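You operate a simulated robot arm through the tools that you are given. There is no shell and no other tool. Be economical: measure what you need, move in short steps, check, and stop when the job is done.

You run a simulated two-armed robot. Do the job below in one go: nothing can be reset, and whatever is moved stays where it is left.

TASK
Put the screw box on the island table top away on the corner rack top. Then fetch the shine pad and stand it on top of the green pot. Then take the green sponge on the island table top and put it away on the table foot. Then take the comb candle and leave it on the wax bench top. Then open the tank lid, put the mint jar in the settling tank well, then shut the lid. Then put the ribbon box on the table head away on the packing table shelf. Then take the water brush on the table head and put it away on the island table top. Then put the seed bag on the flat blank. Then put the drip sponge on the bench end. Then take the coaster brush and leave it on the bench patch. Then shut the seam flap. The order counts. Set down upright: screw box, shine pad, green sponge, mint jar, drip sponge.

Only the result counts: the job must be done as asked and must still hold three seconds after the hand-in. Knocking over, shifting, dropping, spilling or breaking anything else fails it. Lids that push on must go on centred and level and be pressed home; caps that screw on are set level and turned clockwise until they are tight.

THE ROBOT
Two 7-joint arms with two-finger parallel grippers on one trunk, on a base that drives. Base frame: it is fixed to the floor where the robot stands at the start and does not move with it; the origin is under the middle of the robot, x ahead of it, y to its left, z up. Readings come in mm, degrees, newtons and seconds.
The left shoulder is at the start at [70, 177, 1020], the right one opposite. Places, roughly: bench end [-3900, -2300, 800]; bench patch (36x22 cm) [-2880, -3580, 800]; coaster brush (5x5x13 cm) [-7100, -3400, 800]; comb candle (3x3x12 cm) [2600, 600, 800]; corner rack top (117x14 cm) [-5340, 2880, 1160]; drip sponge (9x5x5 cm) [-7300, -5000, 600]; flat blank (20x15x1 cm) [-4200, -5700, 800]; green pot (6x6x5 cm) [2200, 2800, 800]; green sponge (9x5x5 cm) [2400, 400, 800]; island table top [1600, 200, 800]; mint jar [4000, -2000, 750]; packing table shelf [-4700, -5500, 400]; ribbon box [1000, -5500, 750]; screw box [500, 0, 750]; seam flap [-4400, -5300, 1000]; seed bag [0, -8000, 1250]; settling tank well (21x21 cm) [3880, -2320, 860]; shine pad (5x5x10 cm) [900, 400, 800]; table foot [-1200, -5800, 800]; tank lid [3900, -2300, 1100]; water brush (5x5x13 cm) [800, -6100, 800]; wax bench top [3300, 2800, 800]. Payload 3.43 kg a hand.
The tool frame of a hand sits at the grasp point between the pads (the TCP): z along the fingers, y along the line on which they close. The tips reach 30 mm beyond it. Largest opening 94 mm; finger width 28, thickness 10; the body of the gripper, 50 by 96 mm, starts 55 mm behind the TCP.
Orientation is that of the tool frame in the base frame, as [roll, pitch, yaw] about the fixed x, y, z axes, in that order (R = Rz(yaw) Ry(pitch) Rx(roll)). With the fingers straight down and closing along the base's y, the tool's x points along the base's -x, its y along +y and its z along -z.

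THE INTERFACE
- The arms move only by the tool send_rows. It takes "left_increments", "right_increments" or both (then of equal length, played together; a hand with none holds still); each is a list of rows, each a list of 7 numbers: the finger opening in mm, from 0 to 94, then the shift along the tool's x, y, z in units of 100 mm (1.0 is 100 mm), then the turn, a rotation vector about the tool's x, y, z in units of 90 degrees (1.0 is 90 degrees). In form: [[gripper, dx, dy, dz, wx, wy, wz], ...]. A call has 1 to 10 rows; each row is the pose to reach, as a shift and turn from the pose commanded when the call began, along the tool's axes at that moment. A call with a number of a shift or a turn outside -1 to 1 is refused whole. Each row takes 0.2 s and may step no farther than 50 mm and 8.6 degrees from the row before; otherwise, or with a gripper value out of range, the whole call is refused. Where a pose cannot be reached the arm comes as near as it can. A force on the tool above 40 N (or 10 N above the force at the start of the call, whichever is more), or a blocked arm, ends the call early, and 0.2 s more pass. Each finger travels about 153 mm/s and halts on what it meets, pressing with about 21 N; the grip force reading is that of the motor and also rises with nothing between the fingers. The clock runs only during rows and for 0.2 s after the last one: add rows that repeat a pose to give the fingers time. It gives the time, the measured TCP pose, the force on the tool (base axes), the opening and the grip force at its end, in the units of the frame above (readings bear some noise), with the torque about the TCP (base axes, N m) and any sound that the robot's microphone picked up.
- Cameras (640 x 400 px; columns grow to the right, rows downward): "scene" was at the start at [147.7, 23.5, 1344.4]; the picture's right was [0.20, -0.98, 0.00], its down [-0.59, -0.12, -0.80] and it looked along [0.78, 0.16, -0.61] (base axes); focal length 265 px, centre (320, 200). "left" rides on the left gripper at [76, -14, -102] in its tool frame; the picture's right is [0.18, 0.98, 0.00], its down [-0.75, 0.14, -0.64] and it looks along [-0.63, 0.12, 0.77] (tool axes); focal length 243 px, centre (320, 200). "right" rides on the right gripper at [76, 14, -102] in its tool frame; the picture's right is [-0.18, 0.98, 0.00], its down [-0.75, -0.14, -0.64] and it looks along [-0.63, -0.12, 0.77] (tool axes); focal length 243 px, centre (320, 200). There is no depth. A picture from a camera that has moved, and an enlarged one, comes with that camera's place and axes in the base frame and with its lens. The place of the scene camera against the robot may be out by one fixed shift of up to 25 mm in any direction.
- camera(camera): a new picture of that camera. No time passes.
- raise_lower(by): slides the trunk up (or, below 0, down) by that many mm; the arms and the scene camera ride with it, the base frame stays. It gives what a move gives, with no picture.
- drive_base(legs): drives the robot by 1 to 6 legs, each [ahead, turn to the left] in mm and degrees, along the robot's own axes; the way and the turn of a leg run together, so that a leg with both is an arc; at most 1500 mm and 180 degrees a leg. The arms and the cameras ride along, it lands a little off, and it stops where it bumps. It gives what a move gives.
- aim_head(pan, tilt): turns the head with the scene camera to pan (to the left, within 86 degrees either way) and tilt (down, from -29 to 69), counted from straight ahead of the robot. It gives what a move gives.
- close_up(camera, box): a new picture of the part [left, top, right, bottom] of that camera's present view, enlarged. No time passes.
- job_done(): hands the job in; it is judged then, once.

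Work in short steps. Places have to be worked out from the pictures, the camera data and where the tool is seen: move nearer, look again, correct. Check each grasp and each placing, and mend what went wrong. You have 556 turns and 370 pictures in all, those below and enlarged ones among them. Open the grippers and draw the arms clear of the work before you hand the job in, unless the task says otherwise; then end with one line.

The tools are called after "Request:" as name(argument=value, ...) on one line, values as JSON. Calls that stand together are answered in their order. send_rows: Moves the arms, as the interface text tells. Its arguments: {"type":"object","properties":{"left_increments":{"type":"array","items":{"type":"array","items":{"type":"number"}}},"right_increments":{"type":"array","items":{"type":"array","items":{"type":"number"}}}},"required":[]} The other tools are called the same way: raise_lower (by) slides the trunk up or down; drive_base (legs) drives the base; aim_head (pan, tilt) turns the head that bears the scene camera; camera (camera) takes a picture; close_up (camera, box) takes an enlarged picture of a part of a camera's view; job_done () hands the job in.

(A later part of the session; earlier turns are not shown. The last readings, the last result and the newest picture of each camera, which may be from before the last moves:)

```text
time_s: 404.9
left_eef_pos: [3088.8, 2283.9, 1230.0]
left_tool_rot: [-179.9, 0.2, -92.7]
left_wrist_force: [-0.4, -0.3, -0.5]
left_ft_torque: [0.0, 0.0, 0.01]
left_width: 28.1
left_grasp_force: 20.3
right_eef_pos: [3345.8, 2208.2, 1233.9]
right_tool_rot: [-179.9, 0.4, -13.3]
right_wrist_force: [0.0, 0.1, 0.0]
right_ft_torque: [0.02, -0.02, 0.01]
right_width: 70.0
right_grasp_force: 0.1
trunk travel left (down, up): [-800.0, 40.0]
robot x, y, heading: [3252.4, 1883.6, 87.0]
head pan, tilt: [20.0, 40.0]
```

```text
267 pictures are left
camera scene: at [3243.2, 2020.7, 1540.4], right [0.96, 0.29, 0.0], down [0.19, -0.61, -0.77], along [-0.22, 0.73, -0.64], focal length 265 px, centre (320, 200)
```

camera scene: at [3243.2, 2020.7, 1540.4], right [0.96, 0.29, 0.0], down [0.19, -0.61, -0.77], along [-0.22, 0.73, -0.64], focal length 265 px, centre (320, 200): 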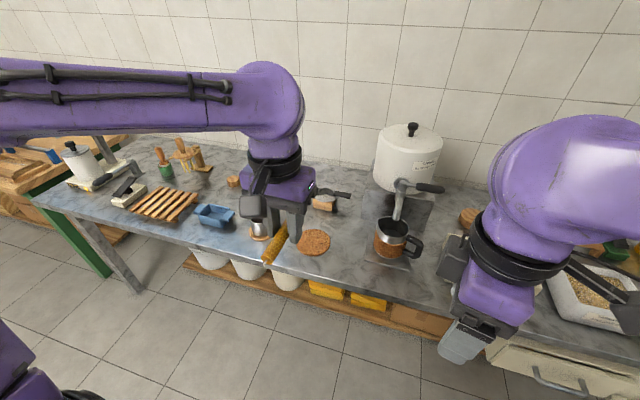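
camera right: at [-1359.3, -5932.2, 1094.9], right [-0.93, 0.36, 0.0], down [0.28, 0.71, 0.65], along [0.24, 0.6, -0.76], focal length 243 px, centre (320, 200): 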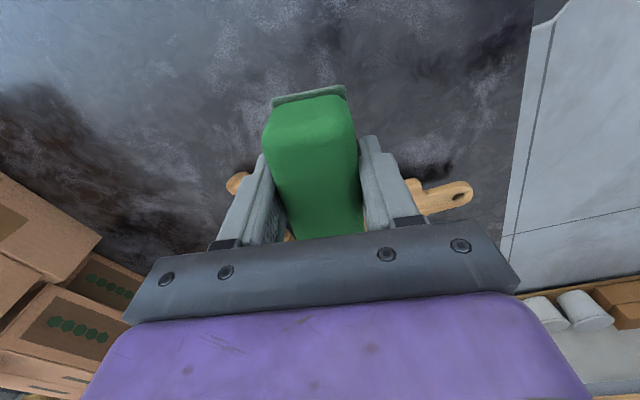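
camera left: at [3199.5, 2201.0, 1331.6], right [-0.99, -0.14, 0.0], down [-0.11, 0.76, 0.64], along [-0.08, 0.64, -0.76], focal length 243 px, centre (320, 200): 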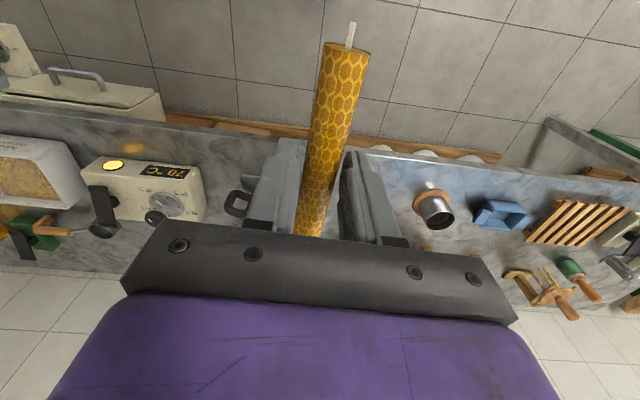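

A clear strip lies between the cork disc and the mug's plate, around (3157, 2690). Driving 330 mm in and moving over it.

Request:
drive_base(legs=[[330, 0]])

Request:
send_rows(left_increments=[[5, -0.3, -0.2, 0.3, 0, 0, 0], [5, -0.6, -0.4, 0.6, 0, 0, 0], [5, -0.75, -0.45, 1.0, 0, 0, 0]])

Request:
send_rows(left_increments=[[5, 0, 0, 0.4, 0, 0, 0], [5, 0, 0, 0.8, 0, 0, 0], [5, 0, 0, 1.0, 0, 0, 0]])

Request:
camera(camera="scene")

Request:
camera(camera="left")

```text
time_s: 407.1
left_eef_pos: [3101.1, 2611.8, 1231.4]
left_tool_rot: [-179.8, 0.3, -92.2]
left_wrist_force: [-0.4, -0.6, -0.3]
left_ft_torque: [0.03, -0.01, 0.0]
left_width: 28.2
left_grasp_force: 20.6
right_eef_pos: [3358.7, 2538.2, 1234.9]
right_tool_rot: [-180.0, 0.3, -12.8]
right_wrist_force: [0.3, -0.4, 0.1]
right_ft_torque: [0.03, 0.04, -0.02]
right_width: 69.9
right_grasp_force: 0.1
trunk travel left (down, up): [-800.0, 40.0]
robot x, y, heading: [3272.4, 2216.0, 87.5]
head pan, tilt: [20.0, 40.0]
```

```text
time_s: 407.9
left_eef_pos: [3146.4, 2686.2, 1130.5]
left_tool_rot: [-179.7, 0.2, -92.2]
left_wrist_force: [0.0, 0.2, 0.4]
left_ft_torque: [-0.02, 0.01, 0.05]
left_width: 28.0
left_grasp_force: 21.0
right_eef_pos: [3357.3, 2541.7, 1233.0]
right_tool_rot: [-179.9, 0.3, -12.8]
right_wrist_force: [-0.1, 0.4, 0.2]
right_ft_torque: [0.0, -0.04, -0.01]
right_width: 70.2
right_grasp_force: 0.0
trunk travel left (down, up): [-800.0, 40.0]
robot x, y, heading: [3268.4, 2215.9, 87.3]
head pan, tilt: [20.0, 40.0]
```

```text
time_s: 408.7
left_eef_pos: [3149.0, 2685.9, 1030.3]
left_tool_rot: [-179.8, 0.4, -92.2]
left_wrist_force: [0.3, 0.5, -0.3]
left_ft_torque: [-0.02, 0.0, 0.0]
left_width: 27.7
left_grasp_force: 21.3
right_eef_pos: [3357.1, 2538.3, 1233.7]
right_tool_rot: [-179.9, 0.5, -12.8]
right_wrist_force: [0.1, 0.2, -0.5]
right_ft_torque: [0.03, -0.01, -0.03]
right_width: 69.9
right_grasp_force: 0.0
trunk travel left (down, up): [-800.0, 40.0]
robot x, y, heading: [3269.9, 2214.6, 87.2]
head pan, tilt: [20.0, 40.0]
```

```text
266 pictures are left
camera scene: at [3257.4, 2351.1, 1540.5], right [0.95, 0.3, 0.0], down [0.19, -0.61, -0.77], along [-0.23, 0.73, -0.64], focal length 265 px, centre (320, 200)
```

scene: 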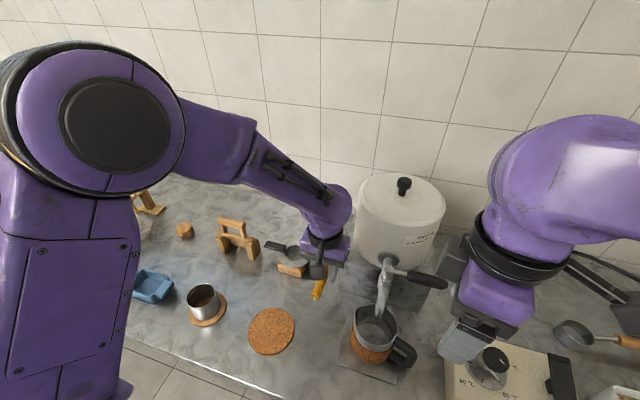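

```text
265 pictures are left
camera left: at [3158.9, 2608.3, 1132.9], right [-0.99, -0.15, 0.0], down [-0.11, 0.76, 0.64], along [-0.09, 0.64, -0.76], focal length 243 px, centre (320, 200)
```

left: 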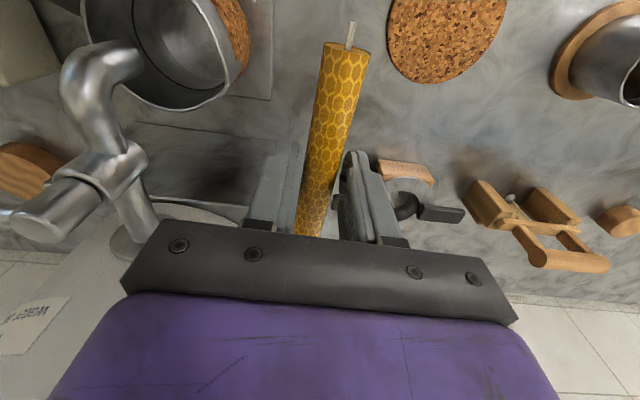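

The strip between cork (x≤3078) and plate (x≥3202) suits. Lowering to 850, then slowly to contact.

Request:
send_rows(left_increments=[[5, 0, 0.05, 0.4, 0, 0, 0], [5, 0, 0.05, 0.8, 0, 0, 0], [5, 0, 0.05, 1.0, 0, 0, 0]])

Request:
send_rows(left_increments=[[5, 0, 0, 0.3, 0, 0, 0], [5, 0, 0, 0.6, 0, 0, 0], [5, 0, 0, 0.8, 0, 0, 0]])

Request:
send_rows(left_increments=[[5, 0, 0, 0.04, 0, 0, 0], [5, 0, 0, 0.08, 0, 0, 0], [5, 0, 0, 0.12, 0, 0, 0], [5, 0, 0, 0.16, 0, 0, 0], [5, 0, 0, 0.2, 0, 0, 0], [5, 0, 0, 0.23, 0, 0, 0], [5, 0, 0, 0.26, 0, 0, 0]])

Request:
camera(camera="left")

Request:
camera(camera="scene")

```text
time_s: 409.5
left_eef_pos: [3145.8, 2686.9, 928.0]
left_tool_rot: [-179.9, 0.2, -92.2]
left_wrist_force: [0.2, -0.3, -0.7]
left_ft_torque: [0.0, 0.02, -0.02]
left_width: 28.2
left_grasp_force: 20.8
right_eef_pos: [3357.5, 2540.2, 1233.4]
right_tool_rot: [-180.0, 0.4, -12.8]
right_wrist_force: [-0.3, -0.8, -0.1]
right_ft_torque: [-0.02, -0.01, -0.02]
right_width: 70.0
right_grasp_force: 0.1
trunk travel left (down, up): [-800.0, 40.0]
robot x, y, heading: [3268.7, 2214.3, 87.3]
head pan, tilt: [20.0, 40.0]
```

```text
time_s: 410.3
left_eef_pos: [3147.6, 2686.5, 850.5]
left_tool_rot: [-179.8, 0.3, -92.2]
left_wrist_force: [0.3, -0.7, -0.2]
left_ft_torque: [0.01, 0.05, 0.0]
left_width: 27.8
left_grasp_force: 21.0
right_eef_pos: [3357.7, 2540.3, 1233.4]
right_tool_rot: [-179.8, 0.3, -13.0]
right_wrist_force: [0.7, -0.1, 0.4]
right_ft_torque: [-0.01, -0.02, -0.01]
right_width: 69.8
right_grasp_force: 0.0
trunk travel left (down, up): [-800.0, 40.0]
robot x, y, heading: [3271.9, 2213.7, 87.5]
head pan, tilt: [20.0, 40.0]
```

```text
time_s: 412.1
left_eef_pos: [3146.3, 2687.8, 829.2]
left_tool_rot: [-179.9, 0.8, -92.2]
left_wrist_force: [0.1, -10.8, 27.1]
left_ft_torque: [-0.68, 0.48, 0.1]
left_width: 28.1
left_grasp_force: 21.1
right_eef_pos: [3358.5, 2533.8, 1235.5]
right_tool_rot: [-179.7, 0.6, -12.7]
right_wrist_force: [0.1, -0.6, -0.9]
right_ft_torque: [0.02, -0.03, 0.0]
right_width: 70.1
right_grasp_force: 0.2
trunk travel left (down, up): [-800.0, 40.0]
robot x, y, heading: [3270.0, 2215.3, 87.7]
head pan, tilt: [20.0, 40.0]
stopped in row 7 (left hand): the force on the tool passed its limit (the readings are from after the stop); the commanded pose is now the measured one
```

```text
264 pictures are left
camera left: at [3157.2, 2608.6, 931.0], right [-0.99, -0.15, 0.0], down [-0.11, 0.75, 0.65], along [-0.09, 0.65, -0.76], focal length 243 px, centre (320, 200)
```

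left: 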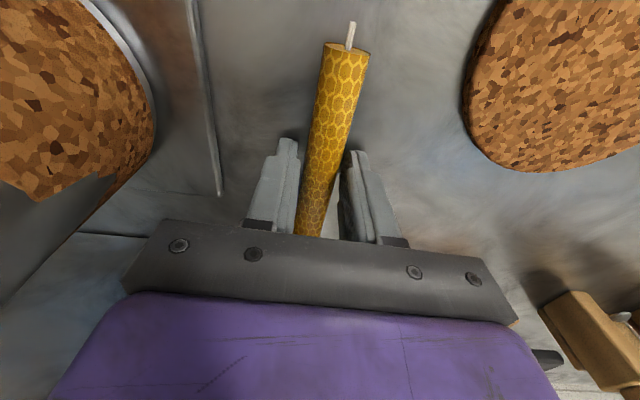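

```text
263 pictures are left
camera scene: at [3258.8, 2345.3, 1541.2], right [0.95, 0.3, 0.0], down [0.19, -0.61, -0.77], along [-0.23, 0.73, -0.64], focal length 265 px, centre (320, 200)
```

scene: 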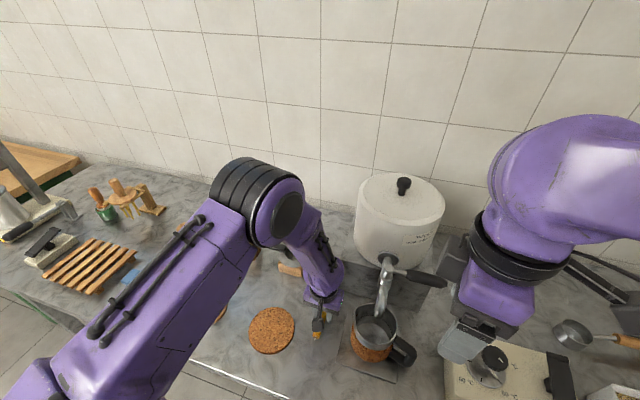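

Touching. Opening gently to 50 mm and checking that it doesn't roll.

Request:
send_rows(left_increments=[[30, 0, 0, -0.02, 0, 0, 0], [34, 0, 0, -0.02, 0, 0, 0], [40, 0, 0, -0.02, 0, 0, 0], [50, 0, 0, -0.02, 0, 0, 0], [50, 0, 0, -0.02, 0, 0, 0]])

Request:
camera(camera="left")

```text
time_s: 413.3
left_eef_pos: [3147.4, 2688.8, 831.1]
left_tool_rot: [-179.9, 0.6, -92.3]
left_wrist_force: [8.4, -4.8, 15.3]
left_ft_torque: [-0.31, 0.18, 0.18]
left_width: 45.4
left_grasp_force: 0.0
right_eef_pos: [3360.2, 2537.1, 1233.0]
right_tool_rot: [-179.8, 0.5, -12.7]
right_wrist_force: [0.8, 0.8, -0.3]
right_ft_torque: [0.0, 0.0, 0.02]
right_width: 70.1
right_grasp_force: 0.1
trunk travel left (down, up): [-800.0, 40.0]
robot x, y, heading: [3267.4, 2209.2, 87.2]
head pan, tilt: [20.0, 40.0]
```

```text
262 pictures are left
camera left: at [3158.3, 2610.6, 931.1], right [-0.99, -0.15, 0.0], down [-0.11, 0.75, 0.65], along [-0.09, 0.64, -0.76], focal length 243 px, centre (320, 200)
```

left: 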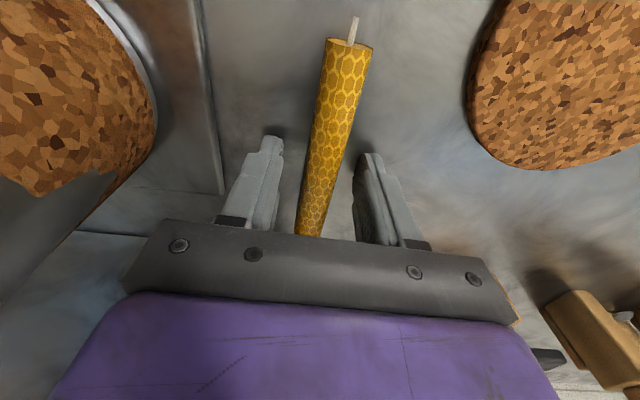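

Candle is free and still. Rising straight up.

Request:
send_rows(left_increments=[[50, 0, 0, -0.1, 0, 0, 0], [50, 0, 0, -0.3, 0, 0, 0], [50, 0, 0, -0.6, 0, 0, 0], [50, 0, 0, -1.0, 0, 0, 0]])

Request:
send_rows(left_increments=[[50, 0, 0, -0.4, 0, 0, 0], [50, 0, 0, -0.8, 0, 0, 0], [50, 0, 0, -1.0, 0, 0, 0]])

Request:
send_rows(left_increments=[[50, 0, 0, -0.4, 0, 0, 0], [50, 0, 0, -0.8, 0, 0, 0], [50, 0, 0, -1.0, 0, 0, 0]])

Request:
camera(camera="left")

```text
time_s: 414.3
left_eef_pos: [3146.0, 2687.8, 930.2]
left_tool_rot: [-179.8, 0.7, -92.3]
left_wrist_force: [-0.5, -0.2, 0.5]
left_ft_torque: [-0.03, -0.03, -0.04]
left_width: 49.9
left_grasp_force: 0.0
right_eef_pos: [3357.7, 2538.3, 1233.9]
right_tool_rot: [-179.9, 0.4, -12.8]
right_wrist_force: [-0.7, -0.5, 0.3]
right_ft_torque: [-0.02, -0.01, 0.02]
right_width: 70.0
right_grasp_force: 0.1
trunk travel left (down, up): [-800.0, 40.0]
robot x, y, heading: [3268.7, 2215.4, 87.6]
head pan, tilt: [20.0, 40.0]
```

```text
time_s: 415.1
left_eef_pos: [3147.2, 2688.4, 1030.0]
left_tool_rot: [-179.9, 0.5, -92.2]
left_wrist_force: [-1.7, 0.1, 0.4]
left_ft_torque: [0.0, 0.0, 0.0]
left_width: 49.9
left_grasp_force: 0.0
right_eef_pos: [3357.1, 2540.0, 1232.3]
right_tool_rot: [-179.9, 0.3, -12.8]
right_wrist_force: [0.7, 0.4, 0.3]
right_ft_torque: [0.0, -0.02, 0.0]
right_width: 70.1
right_grasp_force: 0.0
trunk travel left (down, up): [-800.0, 40.0]
robot x, y, heading: [3267.4, 2213.9, 87.8]
head pan, tilt: [20.0, 40.0]
```

```text
time_s: 415.9
left_eef_pos: [3145.9, 2687.3, 1131.5]
left_tool_rot: [-179.7, 0.5, -92.2]
left_wrist_force: [-0.2, 0.0, 0.0]
left_ft_torque: [-0.01, 0.0, 0.01]
left_width: 50.2
left_grasp_force: 0.0
right_eef_pos: [3358.1, 2540.1, 1233.5]
right_tool_rot: [-179.9, 0.4, -12.8]
right_wrist_force: [-0.8, -0.1, 0.0]
right_ft_torque: [-0.01, 0.02, 0.0]
right_width: 70.0
right_grasp_force: 0.0
trunk travel left (down, up): [-800.0, 40.0]
robot x, y, heading: [3269.9, 2212.9, 87.5]
head pan, tilt: [20.0, 40.0]
```

```text
261 pictures are left
camera left: at [3156.4, 2609.0, 1233.2], right [-0.99, -0.15, 0.0], down [-0.11, 0.75, 0.65], along [-0.09, 0.64, -0.76], focal length 243 px, centre (320, 200)
```

left: 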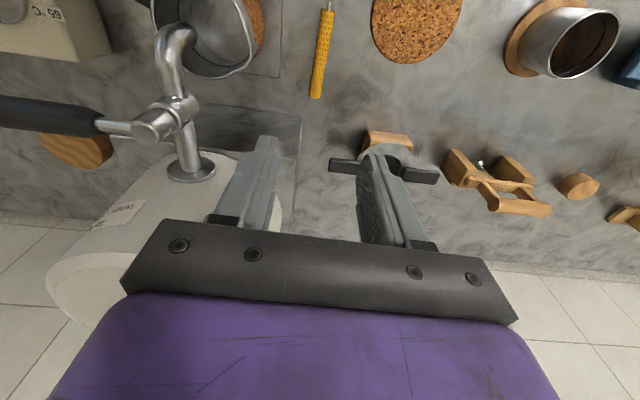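

Candle lies on the wax bench. Next the tank: back off, turn south and look for the passage along the east side.

Request:
drive_base(legs=[[-700, 0], [0, -177.5]])

Request:
aim_head(pan=0, tilt=20)

Request:
camera(camera="scene")

```text
time_s: 426.8
left_eef_pos: [3399.0, 1061.8, 1131.4]
left_tool_rot: [-179.8, 0.5, 92.4]
left_wrist_force: [0.1, 0.0, -0.6]
left_ft_torque: [0.03, 0.02, 0.01]
left_width: 50.1
left_grasp_force: 0.0
right_eef_pos: [3176.0, 1191.0, 1234.2]
right_tool_rot: [-179.8, 0.3, 171.9]
right_wrist_force: [0.1, -0.4, 0.0]
right_ft_torque: [0.02, -0.03, 0.02]
right_width: 69.9
right_grasp_force: 0.2
trunk travel left (down, up): [-800.0, 40.0]
robot x, y, heading: [3236.3, 1521.6, -88.1]
head pan, tilt: [20.0, 40.0]
```

```text
time_s: 427.7
left_eef_pos: [3397.7, 1061.0, 1132.3]
left_tool_rot: [-179.8, 0.5, 92.4]
left_wrist_force: [0.1, 0.9, -0.2]
left_ft_torque: [-0.02, -0.02, 0.0]
left_width: 49.9
left_grasp_force: 0.1
right_eef_pos: [3176.3, 1191.7, 1234.0]
right_tool_rot: [-179.8, 0.4, 171.8]
right_wrist_force: [0.5, 0.2, -0.5]
right_ft_torque: [-0.01, -0.01, 0.0]
right_width: 70.1
right_grasp_force: 0.0
trunk travel left (down, up): [-800.0, 40.0]
robot x, y, heading: [3238.2, 1521.5, -87.7]
head pan, tilt: [0.0, 20.0]
```

```text
260 pictures are left
camera scene: at [3255.9, 1385.5, 1571.8], right [-1.0, -0.04, 0.0], down [-0.01, 0.34, -0.94], along [0.04, -0.94, -0.34], focal length 265 px, centre (320, 200)
```

scene: 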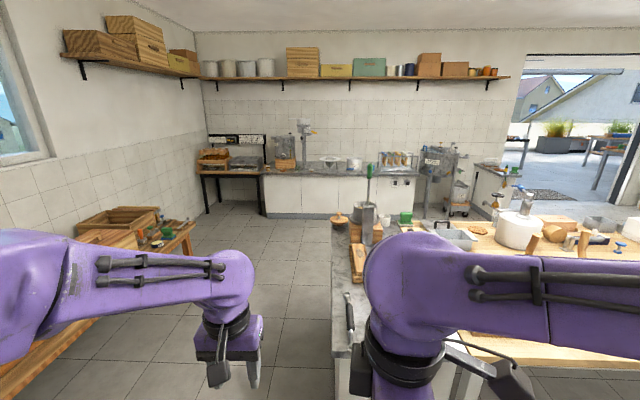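

The corridor between the island (x≤3240) and the east bench (x≥4100) is passable. I'll go down it at x≈3760 with the hands high.

Request:
drive_base(legs=[[0, 87.7], [520, 0], [0, -90], [1000, 0]])

Request:
camera(camera="scene")

```text
time_s: 443.2
left_eef_pos: [3837.9, 66.8, 1132.1]
left_tool_rot: [-179.8, 0.6, 87.2]
left_wrist_force: [0.3, -0.3, -0.2]
left_ft_torque: [0.0, -0.02, -0.02]
left_width: 49.9
left_grasp_force: 0.1
right_eef_pos: [3628.3, 217.8, 1234.1]
right_tool_rot: [-179.9, 0.4, 166.6]
right_wrist_force: [-0.1, 0.3, 0.6]
right_ft_torque: [0.04, 0.0, -0.02]
right_width: 69.6
right_grasp_force: 0.1
trunk travel left (down, up): [-800.0, 40.0]
robot x, y, heading: [3719.6, 543.9, -92.9]
head pan, tilt: [0.0, 20.0]
```

```text
259 pictures are left
camera scene: at [3725.9, 404.3, 1571.9], right [-1.0, 0.05, 0.0], down [0.02, 0.34, -0.94], along [-0.05, -0.94, -0.34], focal length 265 px, centre (320, 200)
```

scene: 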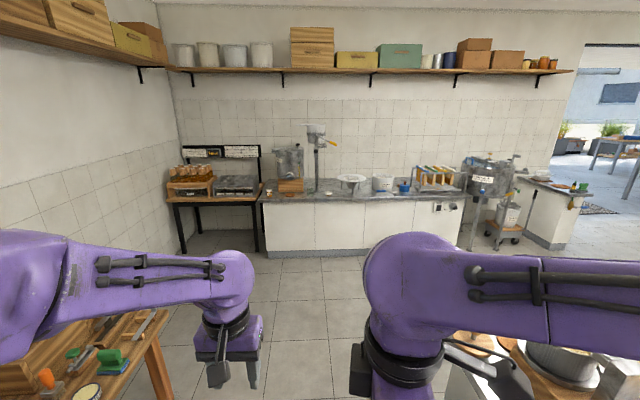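

The settling tank appears at (290, 165). Continuing to about y≈−1250.

Request:
drive_base(legs=[[0, 3], [1500, 0], [250, 0]])

Request:
aim_head(pan=0, tilt=35)

Request:
camera(camera="scene")

```text
time_s: 452.6
left_eef_pos: [3878.3, -1701.7, 1132.0]
left_tool_rot: [-179.9, 0.7, 91.0]
left_wrist_force: [-0.5, 1.0, -0.8]
left_ft_torque: [0.0, 0.0, -0.03]
left_width: 49.9
left_grasp_force: 0.1
right_eef_pos: [3658.9, -1565.1, 1234.3]
right_tool_rot: [-179.7, 0.4, 170.5]
right_wrist_force: [0.6, 0.6, 0.7]
right_ft_torque: [-0.03, 0.03, 0.0]
right_width: 70.2
right_grasp_force: 0.0
trunk travel left (down, up): [-800.0, 40.0]
robot x, y, heading: [3726.3, -1238.4, -89.4]
head pan, tilt: [0.0, 20.0]
```

```text
time_s: 453.4
left_eef_pos: [3878.9, -1703.4, 1131.1]
left_tool_rot: [-179.8, 0.5, 90.9]
left_wrist_force: [0.4, -0.7, -0.2]
left_ft_torque: [0.03, 0.0, -0.02]
left_width: 49.9
left_grasp_force: 0.0
right_eef_pos: [3658.8, -1568.7, 1233.2]
right_tool_rot: [-179.8, 0.3, 170.5]
right_wrist_force: [-0.5, 0.0, 0.5]
right_ft_torque: [0.01, 0.0, 0.02]
right_width: 69.9
right_grasp_force: 0.0
trunk travel left (down, up): [-800.0, 40.0]
robot x, y, heading: [3729.5, -1237.3, -89.1]
head pan, tilt: [0.0, 35.0]
```

```text
258 pictures are left
camera scene: at [3743.7, -1371.6, 1547.9], right [-1.0, -0.01, 0.0], down [-0.01, 0.57, -0.82], along [0.01, -0.82, -0.57], focal length 265 px, centre (320, 200)
```

scene: 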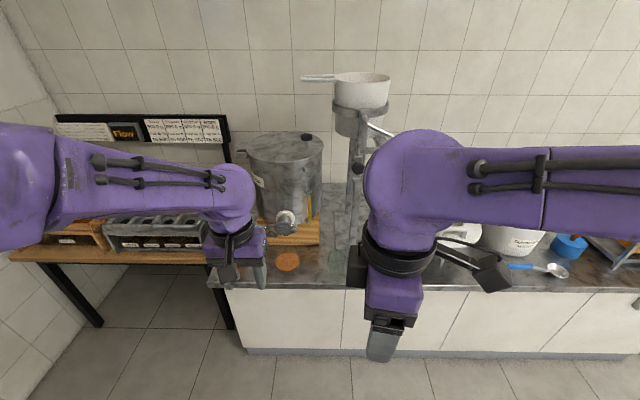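

I see the tank with a closed lid and a knob. Enlarging the tank and the counter front for the mint jar.

Request:
close_up(camera="scene", box=[220, 110, 380, 210])

Request:
close_up(camera="scene", box=[200, 190, 380, 310])

Request:
camera(camera="left")

```text
4.00 times, centred on (300, 160) of scene
camera zoom: at [3743.7, -1371.6, 1547.9], right [-1.0, -0.01, 0.0], down [-0.01, 0.57, -0.82], along [0.01, -0.82, -0.57], focal length 1060 px, centre (400, 360)
```

zoom: 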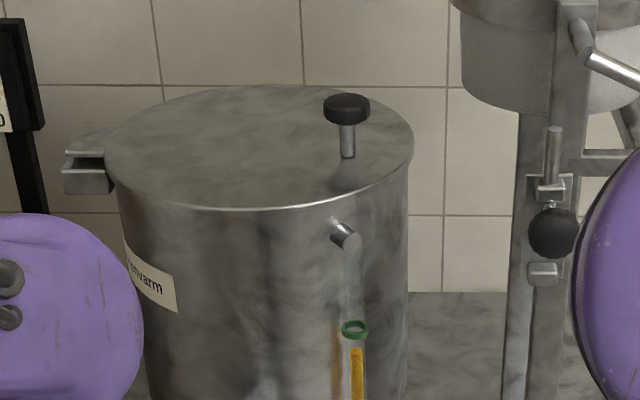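

```text
3.33 times, centred on (290, 250) of scene
camera zoom: at [3743.7, -1371.6, 1547.9], right [-1.0, -0.01, 0.0], down [-0.01, 0.57, -0.82], along [0.01, -0.82, -0.57], focal length 883 px, centre (420, 33)
```

zoom: 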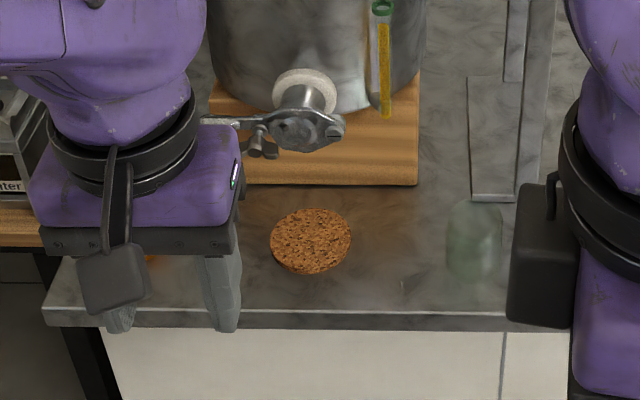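

```text
255 pictures are left
camera left: at [3862.6, -1627.4, 1232.8], right [0.98, 0.2, 0.0], down [0.16, -0.74, 0.65], along [0.13, -0.64, -0.76], focal length 243 px, centre (320, 200)
```

left: 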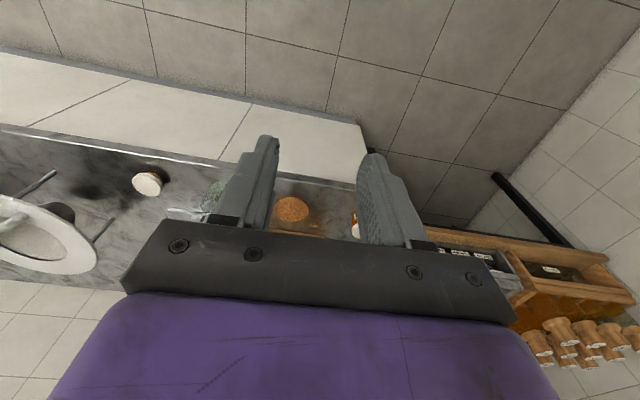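

Something with an orange top is hidden behind the left gripper near x≈4000. I'll pull the left hand back and look again.

Request:
send_rows(left_increments=[[50, 0.3, -0.2, -0.3, 0, 0, 0], [50, 0.6, -0.4, -0.6, 0, 0, 0], [50, 0.8, -0.6, -0.9, 0, 0, 0], [50, 1.0, -0.8, -1.0, 0, 0, 0]])

Request:
camera(camera="scene")

Request:
close_up(camera="scene", box=[180, 200, 360, 320])

```text
time_s: 454.4
left_eef_pos: [3797.1, -1602.7, 1231.7]
left_tool_rot: [-179.9, 0.7, 91.1]
left_wrist_force: [-0.5, 0.3, 1.1]
left_ft_torque: [-0.02, -0.01, 0.04]
left_width: 49.8
left_grasp_force: 0.2
right_eef_pos: [3657.8, -1566.6, 1234.1]
right_tool_rot: [-179.8, 0.6, 170.5]
right_wrist_force: [-0.6, 0.8, 0.3]
right_ft_torque: [0.02, -0.05, 0.01]
right_width: 70.0
right_grasp_force: 0.1
trunk travel left (down, up): [-800.0, 40.0]
robot x, y, heading: [3726.8, -1237.7, -89.4]
head pan, tilt: [0.0, 35.0]
```

```text
254 pictures are left
camera scene: at [3741.2, -1368.8, 1548.1], right [-1.0, -0.01, 0.0], down [-0.01, 0.57, -0.82], along [0.01, -0.82, -0.57], focal length 265 px, centre (320, 200)
```

scene: 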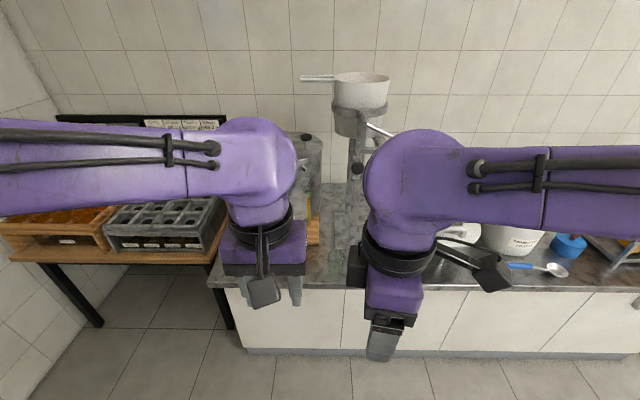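

```text
3.33 times, centred on (270, 260) of scene
camera zoom: at [3741.2, -1368.8, 1548.1], right [-1.0, -0.01, 0.0], down [-0.01, 0.57, -0.82], along [0.01, -0.82, -0.57], focal length 883 px, centre (487, 0)
```

zoom: 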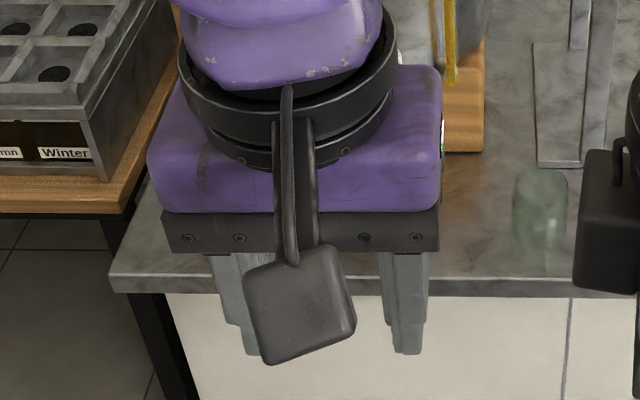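

Taking the left camera view of that counter part.

Request:
close_up(camera="left", box=[120, 80, 540, 260])

```text
1.52 times, centred on (330, 170) of left
camera zoom: at [3780.0, -1526.0, 1332.6], right [0.98, 0.2, 0.0], down [0.16, -0.74, 0.65], along [0.13, -0.64, -0.76], focal length 370 px, centre (305, 246)
```

zoom: 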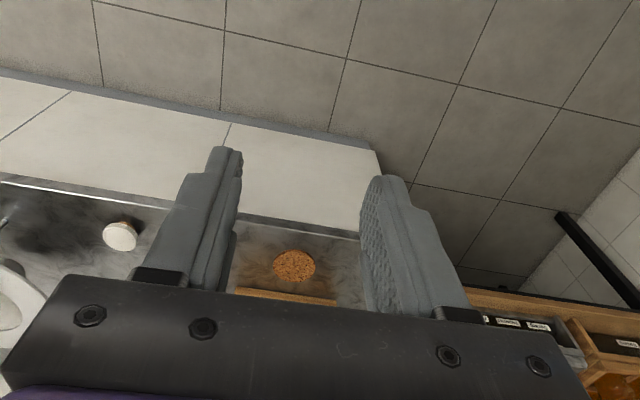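

Moving the left hand well to the left and opening the view.

Request:
send_rows(left_increments=[[50, 0, 0.4, 0, 0, 0, 0], [50, 0, 0.8, 0, 0, 0, 0], [50, 0, 1.0, 0, 0, 0, 0]])

Request:
send_rows(left_increments=[[50, 0, 0.4, 0, 0, 0, 0], [50, 0, 0.8, 0, 0, 0, 0], [50, 0, 1.0, 0, 0, 0, 0]])

Request:
send_rows(left_increments=[[50, 0, 0.4, 0, 0, 0, 0], [50, 0, 0.8, 0, 0, 0, 0], [50, 0, 1.0, 0, 0, 0, 0]])

Request:
camera(camera="scene")

```text
time_s: 455.2
left_eef_pos: [3899.9, -1600.2, 1229.0]
left_tool_rot: [-179.8, 0.6, 91.1]
left_wrist_force: [1.5, 0.4, -0.7]
left_ft_torque: [0.02, 0.02, 0.0]
left_width: 49.9
left_grasp_force: 0.1
right_eef_pos: [3658.6, -1567.4, 1233.6]
right_tool_rot: [-179.9, 0.3, 170.4]
right_wrist_force: [0.5, -0.1, 0.6]
right_ft_torque: [-0.02, 0.02, -0.02]
right_width: 70.0
right_grasp_force: 0.1
trunk travel left (down, up): [-800.0, 40.0]
robot x, y, heading: [3729.8, -1236.3, -89.2]
head pan, tilt: [0.0, 35.0]
```

```text
time_s: 456.0
left_eef_pos: [3998.3, -1599.7, 1229.1]
left_tool_rot: [-179.8, 0.7, 91.1]
left_wrist_force: [-0.8, -0.6, 0.0]
left_ft_torque: [-0.03, 0.01, -0.04]
left_width: 49.9
left_grasp_force: 0.1
right_eef_pos: [3657.6, -1568.0, 1233.4]
right_tool_rot: [-179.8, 0.4, 170.5]
right_wrist_force: [0.0, 0.5, 0.0]
right_ft_torque: [0.0, -0.02, -0.01]
right_width: 69.9
right_grasp_force: 0.0
trunk travel left (down, up): [-800.0, 40.0]
robot x, y, heading: [3728.5, -1242.6, -89.4]
head pan, tilt: [0.0, 35.0]
```

```text
time_s: 456.8
left_eef_pos: [4095.6, -1596.6, 1230.1]
left_tool_rot: [-179.9, 0.5, 91.0]
left_wrist_force: [0.2, -0.4, -0.4]
left_ft_torque: [0.02, -0.04, -0.01]
left_width: 50.0
left_grasp_force: 0.1
right_eef_pos: [3658.5, -1567.5, 1234.4]
right_tool_rot: [-179.8, 0.3, 170.5]
right_wrist_force: [0.3, -0.4, 0.3]
right_ft_torque: [-0.01, 0.0, 0.01]
right_width: 69.9
right_grasp_force: 0.0
trunk travel left (down, up): [-800.0, 40.0]
robot x, y, heading: [3730.6, -1237.9, -89.1]
head pan, tilt: [0.0, 35.0]
```

```text
251 pictures are left
camera scene: at [3742.9, -1370.6, 1548.0], right [-1.0, -0.01, 0.0], down [-0.01, 0.57, -0.82], along [0.01, -0.82, -0.57], focal length 265 px, centre (320, 200)
```

scene: 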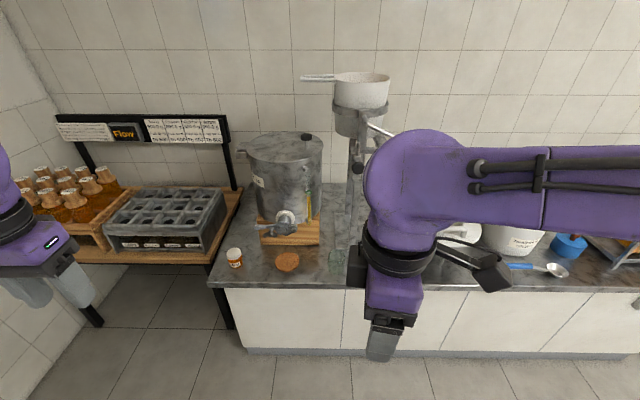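

Request:
close_up(camera="scene", box=[205, 120, 345, 300])

```text
2.22 times, centred on (275, 210) of scene
camera zoom: at [3742.9, -1370.6, 1548.0], right [-1.0, -0.01, 0.0], down [-0.01, 0.57, -0.82], along [0.01, -0.82, -0.57], focal length 589 px, centre (420, 178)
```

zoom: 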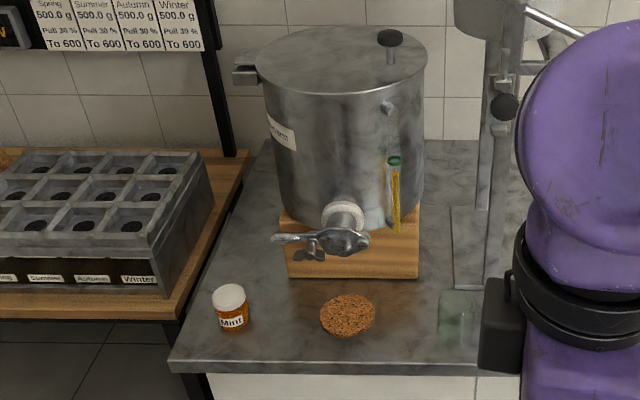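

The mint jar is the small orange jar with white cap near (4060, −1995). The lid is hinged on its east side with a knob on the west. I'll drive in to the counter and measure heights from the hand cameras.

Request:
drive_base(legs=[[420, 0]])

Request:
aim_head(pan=0, tilt=25)

Request:
camera(camera="scene")

Request:
camera(camera="left")

Request:
camera(camera="right")

```text
time_s: 459.4
left_eef_pos: [4104.5, -2024.0, 1230.4]
left_tool_rot: [-179.8, 0.7, 91.1]
left_wrist_force: [-0.3, -0.1, -0.4]
left_ft_torque: [0.02, -0.01, 0.02]
left_width: 49.7
left_grasp_force: 0.0
right_eef_pos: [3668.3, -1996.1, 1233.9]
right_tool_rot: [-179.8, 0.5, 170.7]
right_wrist_force: [0.5, -0.6, -0.4]
right_ft_torque: [-0.01, 0.03, 0.01]
right_width: 70.1
right_grasp_force: 0.1
trunk travel left (down, up): [-800.0, 40.0]
robot x, y, heading: [3735.6, -1666.1, -89.0]
head pan, tilt: [0.0, 35.0]
```

```text
time_s: 460.1
left_eef_pos: [4104.4, -2025.9, 1230.4]
left_tool_rot: [-179.9, 0.6, 91.2]
left_wrist_force: [0.2, -0.2, -0.5]
left_ft_torque: [-0.01, 0.04, 0.01]
left_width: 50.1
left_grasp_force: 0.0
right_eef_pos: [3666.7, -1997.8, 1234.6]
right_tool_rot: [-179.9, 0.2, 170.7]
right_wrist_force: [-0.4, -0.5, 0.6]
right_ft_torque: [0.03, -0.04, -0.03]
right_width: 70.1
right_grasp_force: 0.0
trunk travel left (down, up): [-800.0, 40.0]
robot x, y, heading: [3736.1, -1668.6, -89.0]
head pan, tilt: [0.0, 25.0]
```

```text
249 pictures are left
camera scene: at [3751.3, -1804.6, 1563.6], right [-1.0, -0.02, 0.0], down [-0.01, 0.42, -0.91], along [0.02, -0.91, -0.42], focal length 265 px, centre (320, 200)
```

scene: 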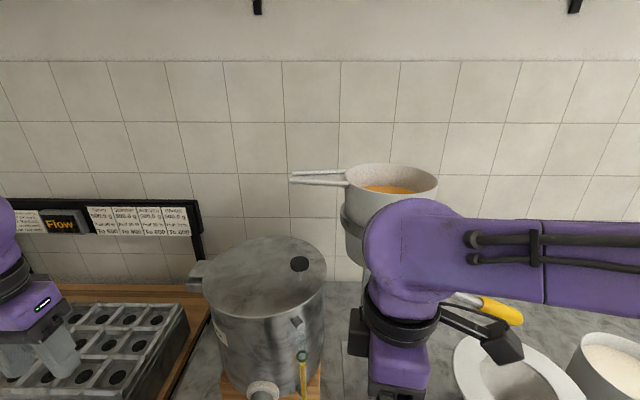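

```text
248 pictures are left
camera left: at [4088.0, -1949.8, 1331.2], right [0.98, 0.2, 0.0], down [0.16, -0.74, 0.65], along [0.13, -0.64, -0.76], focal length 243 px, centre (320, 200)
```

left: 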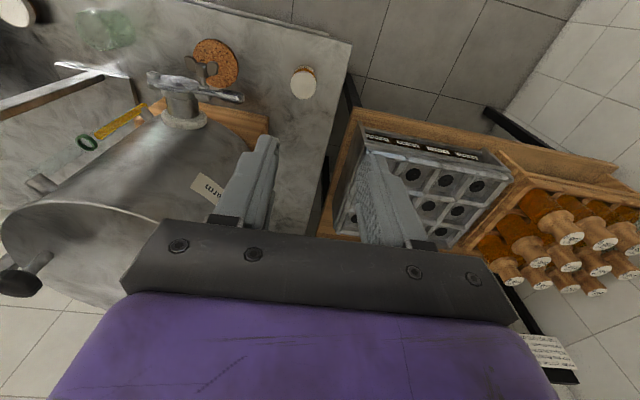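

```text
247 pictures are left
camera right: at [3592.7, -1970.6, 1336.5], right [0.34, 0.94, 0.0], down [0.72, -0.26, 0.65], along [0.61, -0.22, -0.76], focal length 243 px, centre (320, 200)
```

right: 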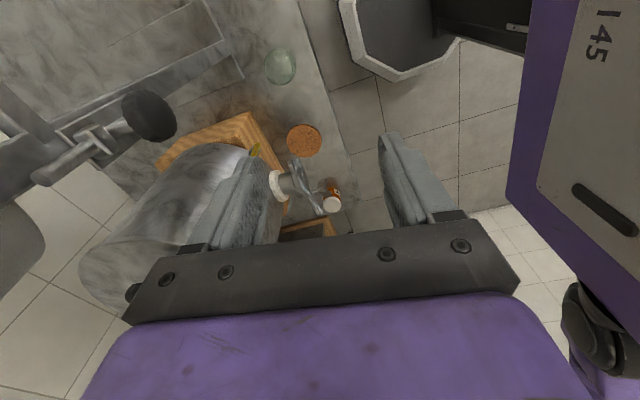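

Triangulated: knob head ≈(3806, −2260, 1188), hinge axis near x≈4045, z≈1130; mint-jar cap ≈(4079, −2110, 757). Plan: grip the knob head with the left hand tilted, then swing it rigidly about the hinge. First clear the right hand and bring the left hand over, tilting it.

Request:
send_rows(right_increments=[[70, 0, 0.3, 0, 0, 0, 0], [70, 0.1, 0.6, 0, 0, 0, 0], [70, 0.2, 0.8, 0, 0, 0, 0]])

Request:
send_rows(left_increments=[[94, 0.1, -0.4, -0.1, 0, 0, 0], [94, 0.2, -0.8, -0.2, 0, 0, 0], [94, 0.3, -1.0, -0.3, 0, 0, 0]])

Request:
send_rows(left_increments=[[94, 0, -0.4, 0, 0, -0.09, 0], [94, 0, -0.8, 0, 0, -0.18, 0], [94, 0, -1.0, 0, 0, -0.27, 0], [94, 0, -1.0, 0, 0, -0.36, 0], [94, 0, -1.0, 0, 0, -0.45, 0], [94, 0, -1.0, 0, 0, -0.54, 0]])

Request:
camera(camera="left")

Request:
camera(camera="scene")

```text
time_s: 460.9
left_eef_pos: [4103.6, -2025.1, 1231.1]
left_tool_rot: [-179.9, 0.6, 91.2]
left_wrist_force: [-0.1, -0.5, 0.0]
left_ft_torque: [-0.01, -0.03, -0.04]
left_width: 50.0
left_grasp_force: 0.0
right_eef_pos: [3659.4, -1914.7, 1232.1]
right_tool_rot: [-179.9, 0.5, 170.6]
right_wrist_force: [0.3, 0.4, 0.4]
right_ft_torque: [0.0, 0.0, 0.02]
right_width: 70.1
right_grasp_force: 0.0
trunk travel left (down, up): [-800.0, 40.0]
robot x, y, heading: [3731.4, -1667.1, -88.8]
head pan, tilt: [0.0, 25.0]
```

```text
time_s: 461.7
left_eef_pos: [4004.3, -1998.3, 1261.4]
left_tool_rot: [-179.7, 0.6, 91.2]
left_wrist_force: [-0.9, 1.0, 0.0]
left_ft_torque: [-0.01, -0.03, 0.0]
left_width: 94.0
left_grasp_force: 0.1
right_eef_pos: [3660.7, -1915.6, 1230.6]
right_tool_rot: [-179.9, 0.4, 170.7]
right_wrist_force: [-0.3, -0.5, -1.2]
right_ft_torque: [0.01, 0.05, 0.03]
right_width: 69.9
right_grasp_force: 0.2
trunk travel left (down, up): [-800.0, 40.0]
robot x, y, heading: [3736.1, -1671.5, -88.9]
head pan, tilt: [0.0, 25.0]
```

```text
time_s: 463.1
left_eef_pos: [3891.4, -2018.7, 1285.2]
left_tool_rot: [-179.8, 49.2, 91.3]
left_wrist_force: [0.4, -0.2, -0.2]
left_ft_torque: [0.01, -0.03, 0.0]
left_width: 94.0
left_grasp_force: 0.0
left hand out of reach, approached as far as the arm can: row 5, 6
right_eef_pos: [3660.2, -1916.1, 1232.6]
right_tool_rot: [-179.9, 0.5, 170.8]
right_wrist_force: [-0.1, 0.3, 0.7]
right_ft_torque: [-0.02, -0.03, -0.01]
right_width: 70.0
right_grasp_force: 0.1
trunk travel left (down, up): [-800.0, 40.0]
robot x, y, heading: [3735.4, -1667.7, -89.1]
head pan, tilt: [0.0, 25.0]
```

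```text
246 pictures are left
camera left: at [3873.5, -1891.7, 1293.4], right [0.98, 0.14, -0.14], down [0.14, 0.0, 0.99], along [0.14, -0.99, -0.02], focal length 243 px, centre (320, 200)
```

left: 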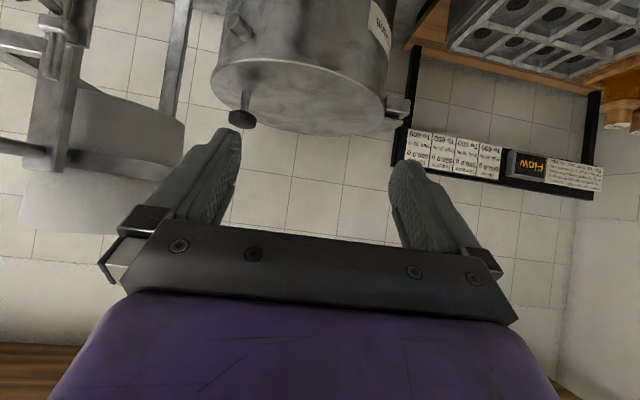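

```text
245 pictures are left
camera scene: at [3749.6, -1804.3, 1563.7], right [-1.0, -0.02, 0.0], down [-0.01, 0.42, -0.91], along [0.02, -0.91, -0.42], focal length 265 px, centre (320, 200)
```

scene: 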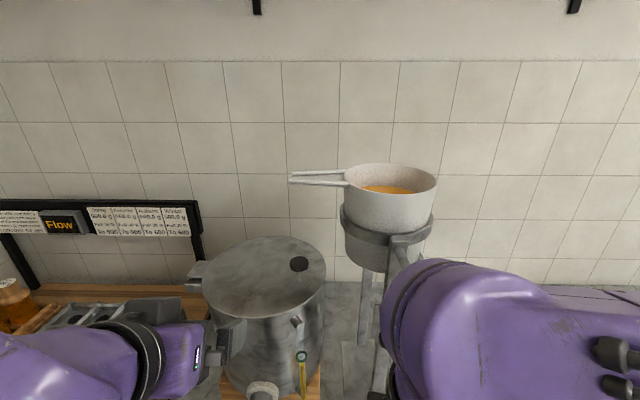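

Arm-camera triangulation puts the knob head at about (3793, −2275, 1177) and hinge near x≈4025. Moving the tilted hand to a point just above and north of the knob.

Request:
send_rows(left_increments=[[94, -0.15, -0.12, 0.25, 0, 0, 0], [94, -0.3, -0.25, 0.5, 0, 0, 0], [94, -0.45, -0.37, 0.75, 0, 0, 0], [94, -0.6, -0.5, 1.0, 0, 0, 0]])

Request:
camera(camera="left")

Request:
camera(camera="scene")

```text
time_s: 464.1
left_eef_pos: [3844.0, -2135.8, 1265.4]
left_tool_rot: [-179.8, 49.1, 91.4]
left_wrist_force: [0.1, -0.6, -0.4]
left_ft_torque: [0.0, -0.04, 0.02]
left_width: 93.7
left_grasp_force: 0.0
right_eef_pos: [3658.8, -1917.2, 1231.8]
right_tool_rot: [-180.0, 0.5, 170.7]
right_wrist_force: [-0.6, -0.3, 0.2]
right_ft_torque: [-0.01, 0.0, 0.01]
right_width: 70.1
right_grasp_force: 0.1
trunk travel left (down, up): [-800.0, 40.0]
robot x, y, heading: [3734.5, -1667.8, -89.2]
head pan, tilt: [0.0, 25.0]
```

```text
244 pictures are left
camera left: at [3826.4, -2008.8, 1273.3], right [0.98, 0.14, -0.14], down [0.14, 0.0, 0.99], along [0.14, -0.99, -0.02], focal length 243 px, centre (320, 200)
```

left: 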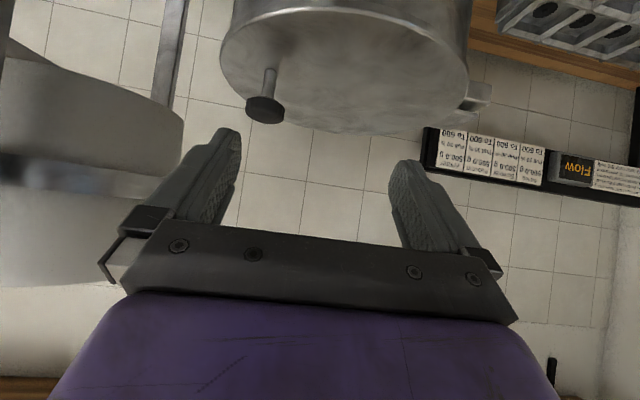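

```text
243 pictures are left
camera scene: at [3749.0, -1805.3, 1563.6], right [-1.0, -0.02, 0.0], down [-0.01, 0.42, -0.91], along [0.02, -0.91, -0.42], focal length 265 px, centre (320, 200)
```

scene: 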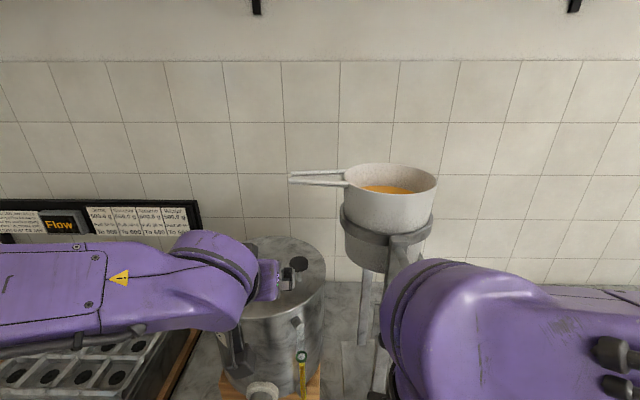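

Knob head now (3791, −2274, 1179), consistent. Approaching along the tool axis to 45 mm short.

Request:
send_rows(left_increments=[[94, -0.08, -0.2, 0.3, 0, 0, 0], [94, -0.16, -0.4, 0.6, 0, 0, 0], [94, -0.25, -0.55, 0.9, 0, 0, 0], [94, -0.25, -0.55, 1.0, 0, 0, 0]])

Request:
camera(camera="left")

```text
time_s: 465.1
left_eef_pos: [3791.9, -2226.3, 1217.6]
left_tool_rot: [-179.7, 49.2, 91.5]
left_wrist_force: [0.1, -0.8, 0.1]
left_ft_torque: [-0.03, 0.03, 0.02]
left_width: 94.2
left_grasp_force: 0.3
right_eef_pos: [3661.1, -1915.9, 1232.1]
right_tool_rot: [-179.9, 0.3, 170.7]
right_wrist_force: [-0.2, -0.9, 0.1]
right_ft_torque: [0.02, 0.0, 0.0]
right_width: 70.1
right_grasp_force: 0.2
trunk travel left (down, up): [-800.0, 40.0]
robot x, y, heading: [3738.2, -1666.7, -89.0]
head pan, tilt: [0.0, 25.0]
```

```text
242 pictures are left
camera left: at [3774.2, -2099.6, 1226.5], right [0.98, 0.14, -0.14], down [0.15, 0.0, 0.99], along [0.14, -0.99, -0.02], focal length 243 px, centre (320, 200)
```

left: 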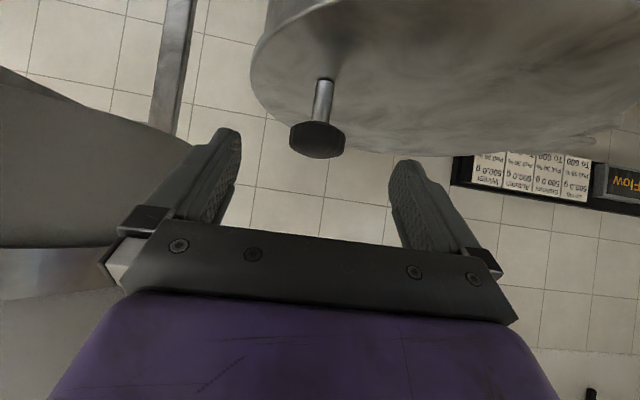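

Head centred between the fingers. Advance 60 mm and close.

Request:
send_rows(left_increments=[[94, 0, 0, 0.3, 0, 0, 0], [94, 0, 0, 0.55, 0, 0, 0], [94, 0, 0, 0.6, 0, 0, 0], [60, 0, 0, 0.6, 0, 0, 0], [20, 0, 0, 0.6, 0, 0, 0], [20, 0, 0, 0.6, 0, 0, 0]])

Request:
camera(camera="left")

Request:
close_up(camera="scene", box=[180, 200, 360, 340])

```text
time_s: 466.5
left_eef_pos: [3791.9, -2271.9, 1179.9]
left_tool_rot: [-179.8, 49.2, 91.4]
left_wrist_force: [-0.8, 1.3, 1.1]
left_ft_torque: [-0.11, 0.05, -0.01]
left_width: 44.2
left_grasp_force: 45.4
right_eef_pos: [3659.5, -1915.5, 1231.3]
right_tool_rot: [-179.9, 0.4, 170.7]
right_wrist_force: [0.2, -1.0, 0.1]
right_ft_torque: [0.0, -0.01, 0.0]
right_width: 69.8
right_grasp_force: 0.0
trunk travel left (down, up): [-800.0, 40.0]
robot x, y, heading: [3733.3, -1666.1, -89.0]
head pan, tilt: [0.0, 25.0]
```

```text
241 pictures are left
camera left: at [3773.8, -2144.5, 1188.4], right [0.98, 0.14, -0.14], down [0.14, 0.0, 0.99], along [0.14, -0.99, -0.02], focal length 243 px, centre (320, 200)
```

left: 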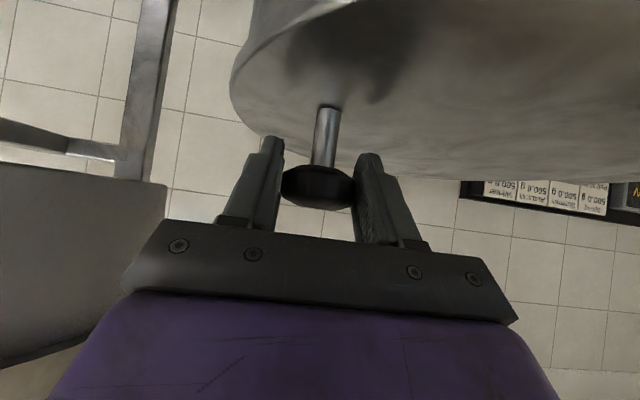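

```text
2.86 times, centred on (270, 270) of scene
camera zoom: at [3750.5, -1803.4, 1563.8], right [-1.0, -0.02, 0.0], down [-0.01, 0.42, -0.91], along [0.02, -0.91, -0.42], focal length 757 px, centre (463, 0)
```

zoom: 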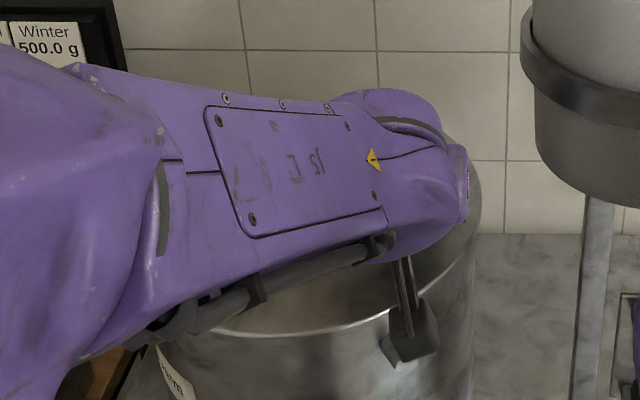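

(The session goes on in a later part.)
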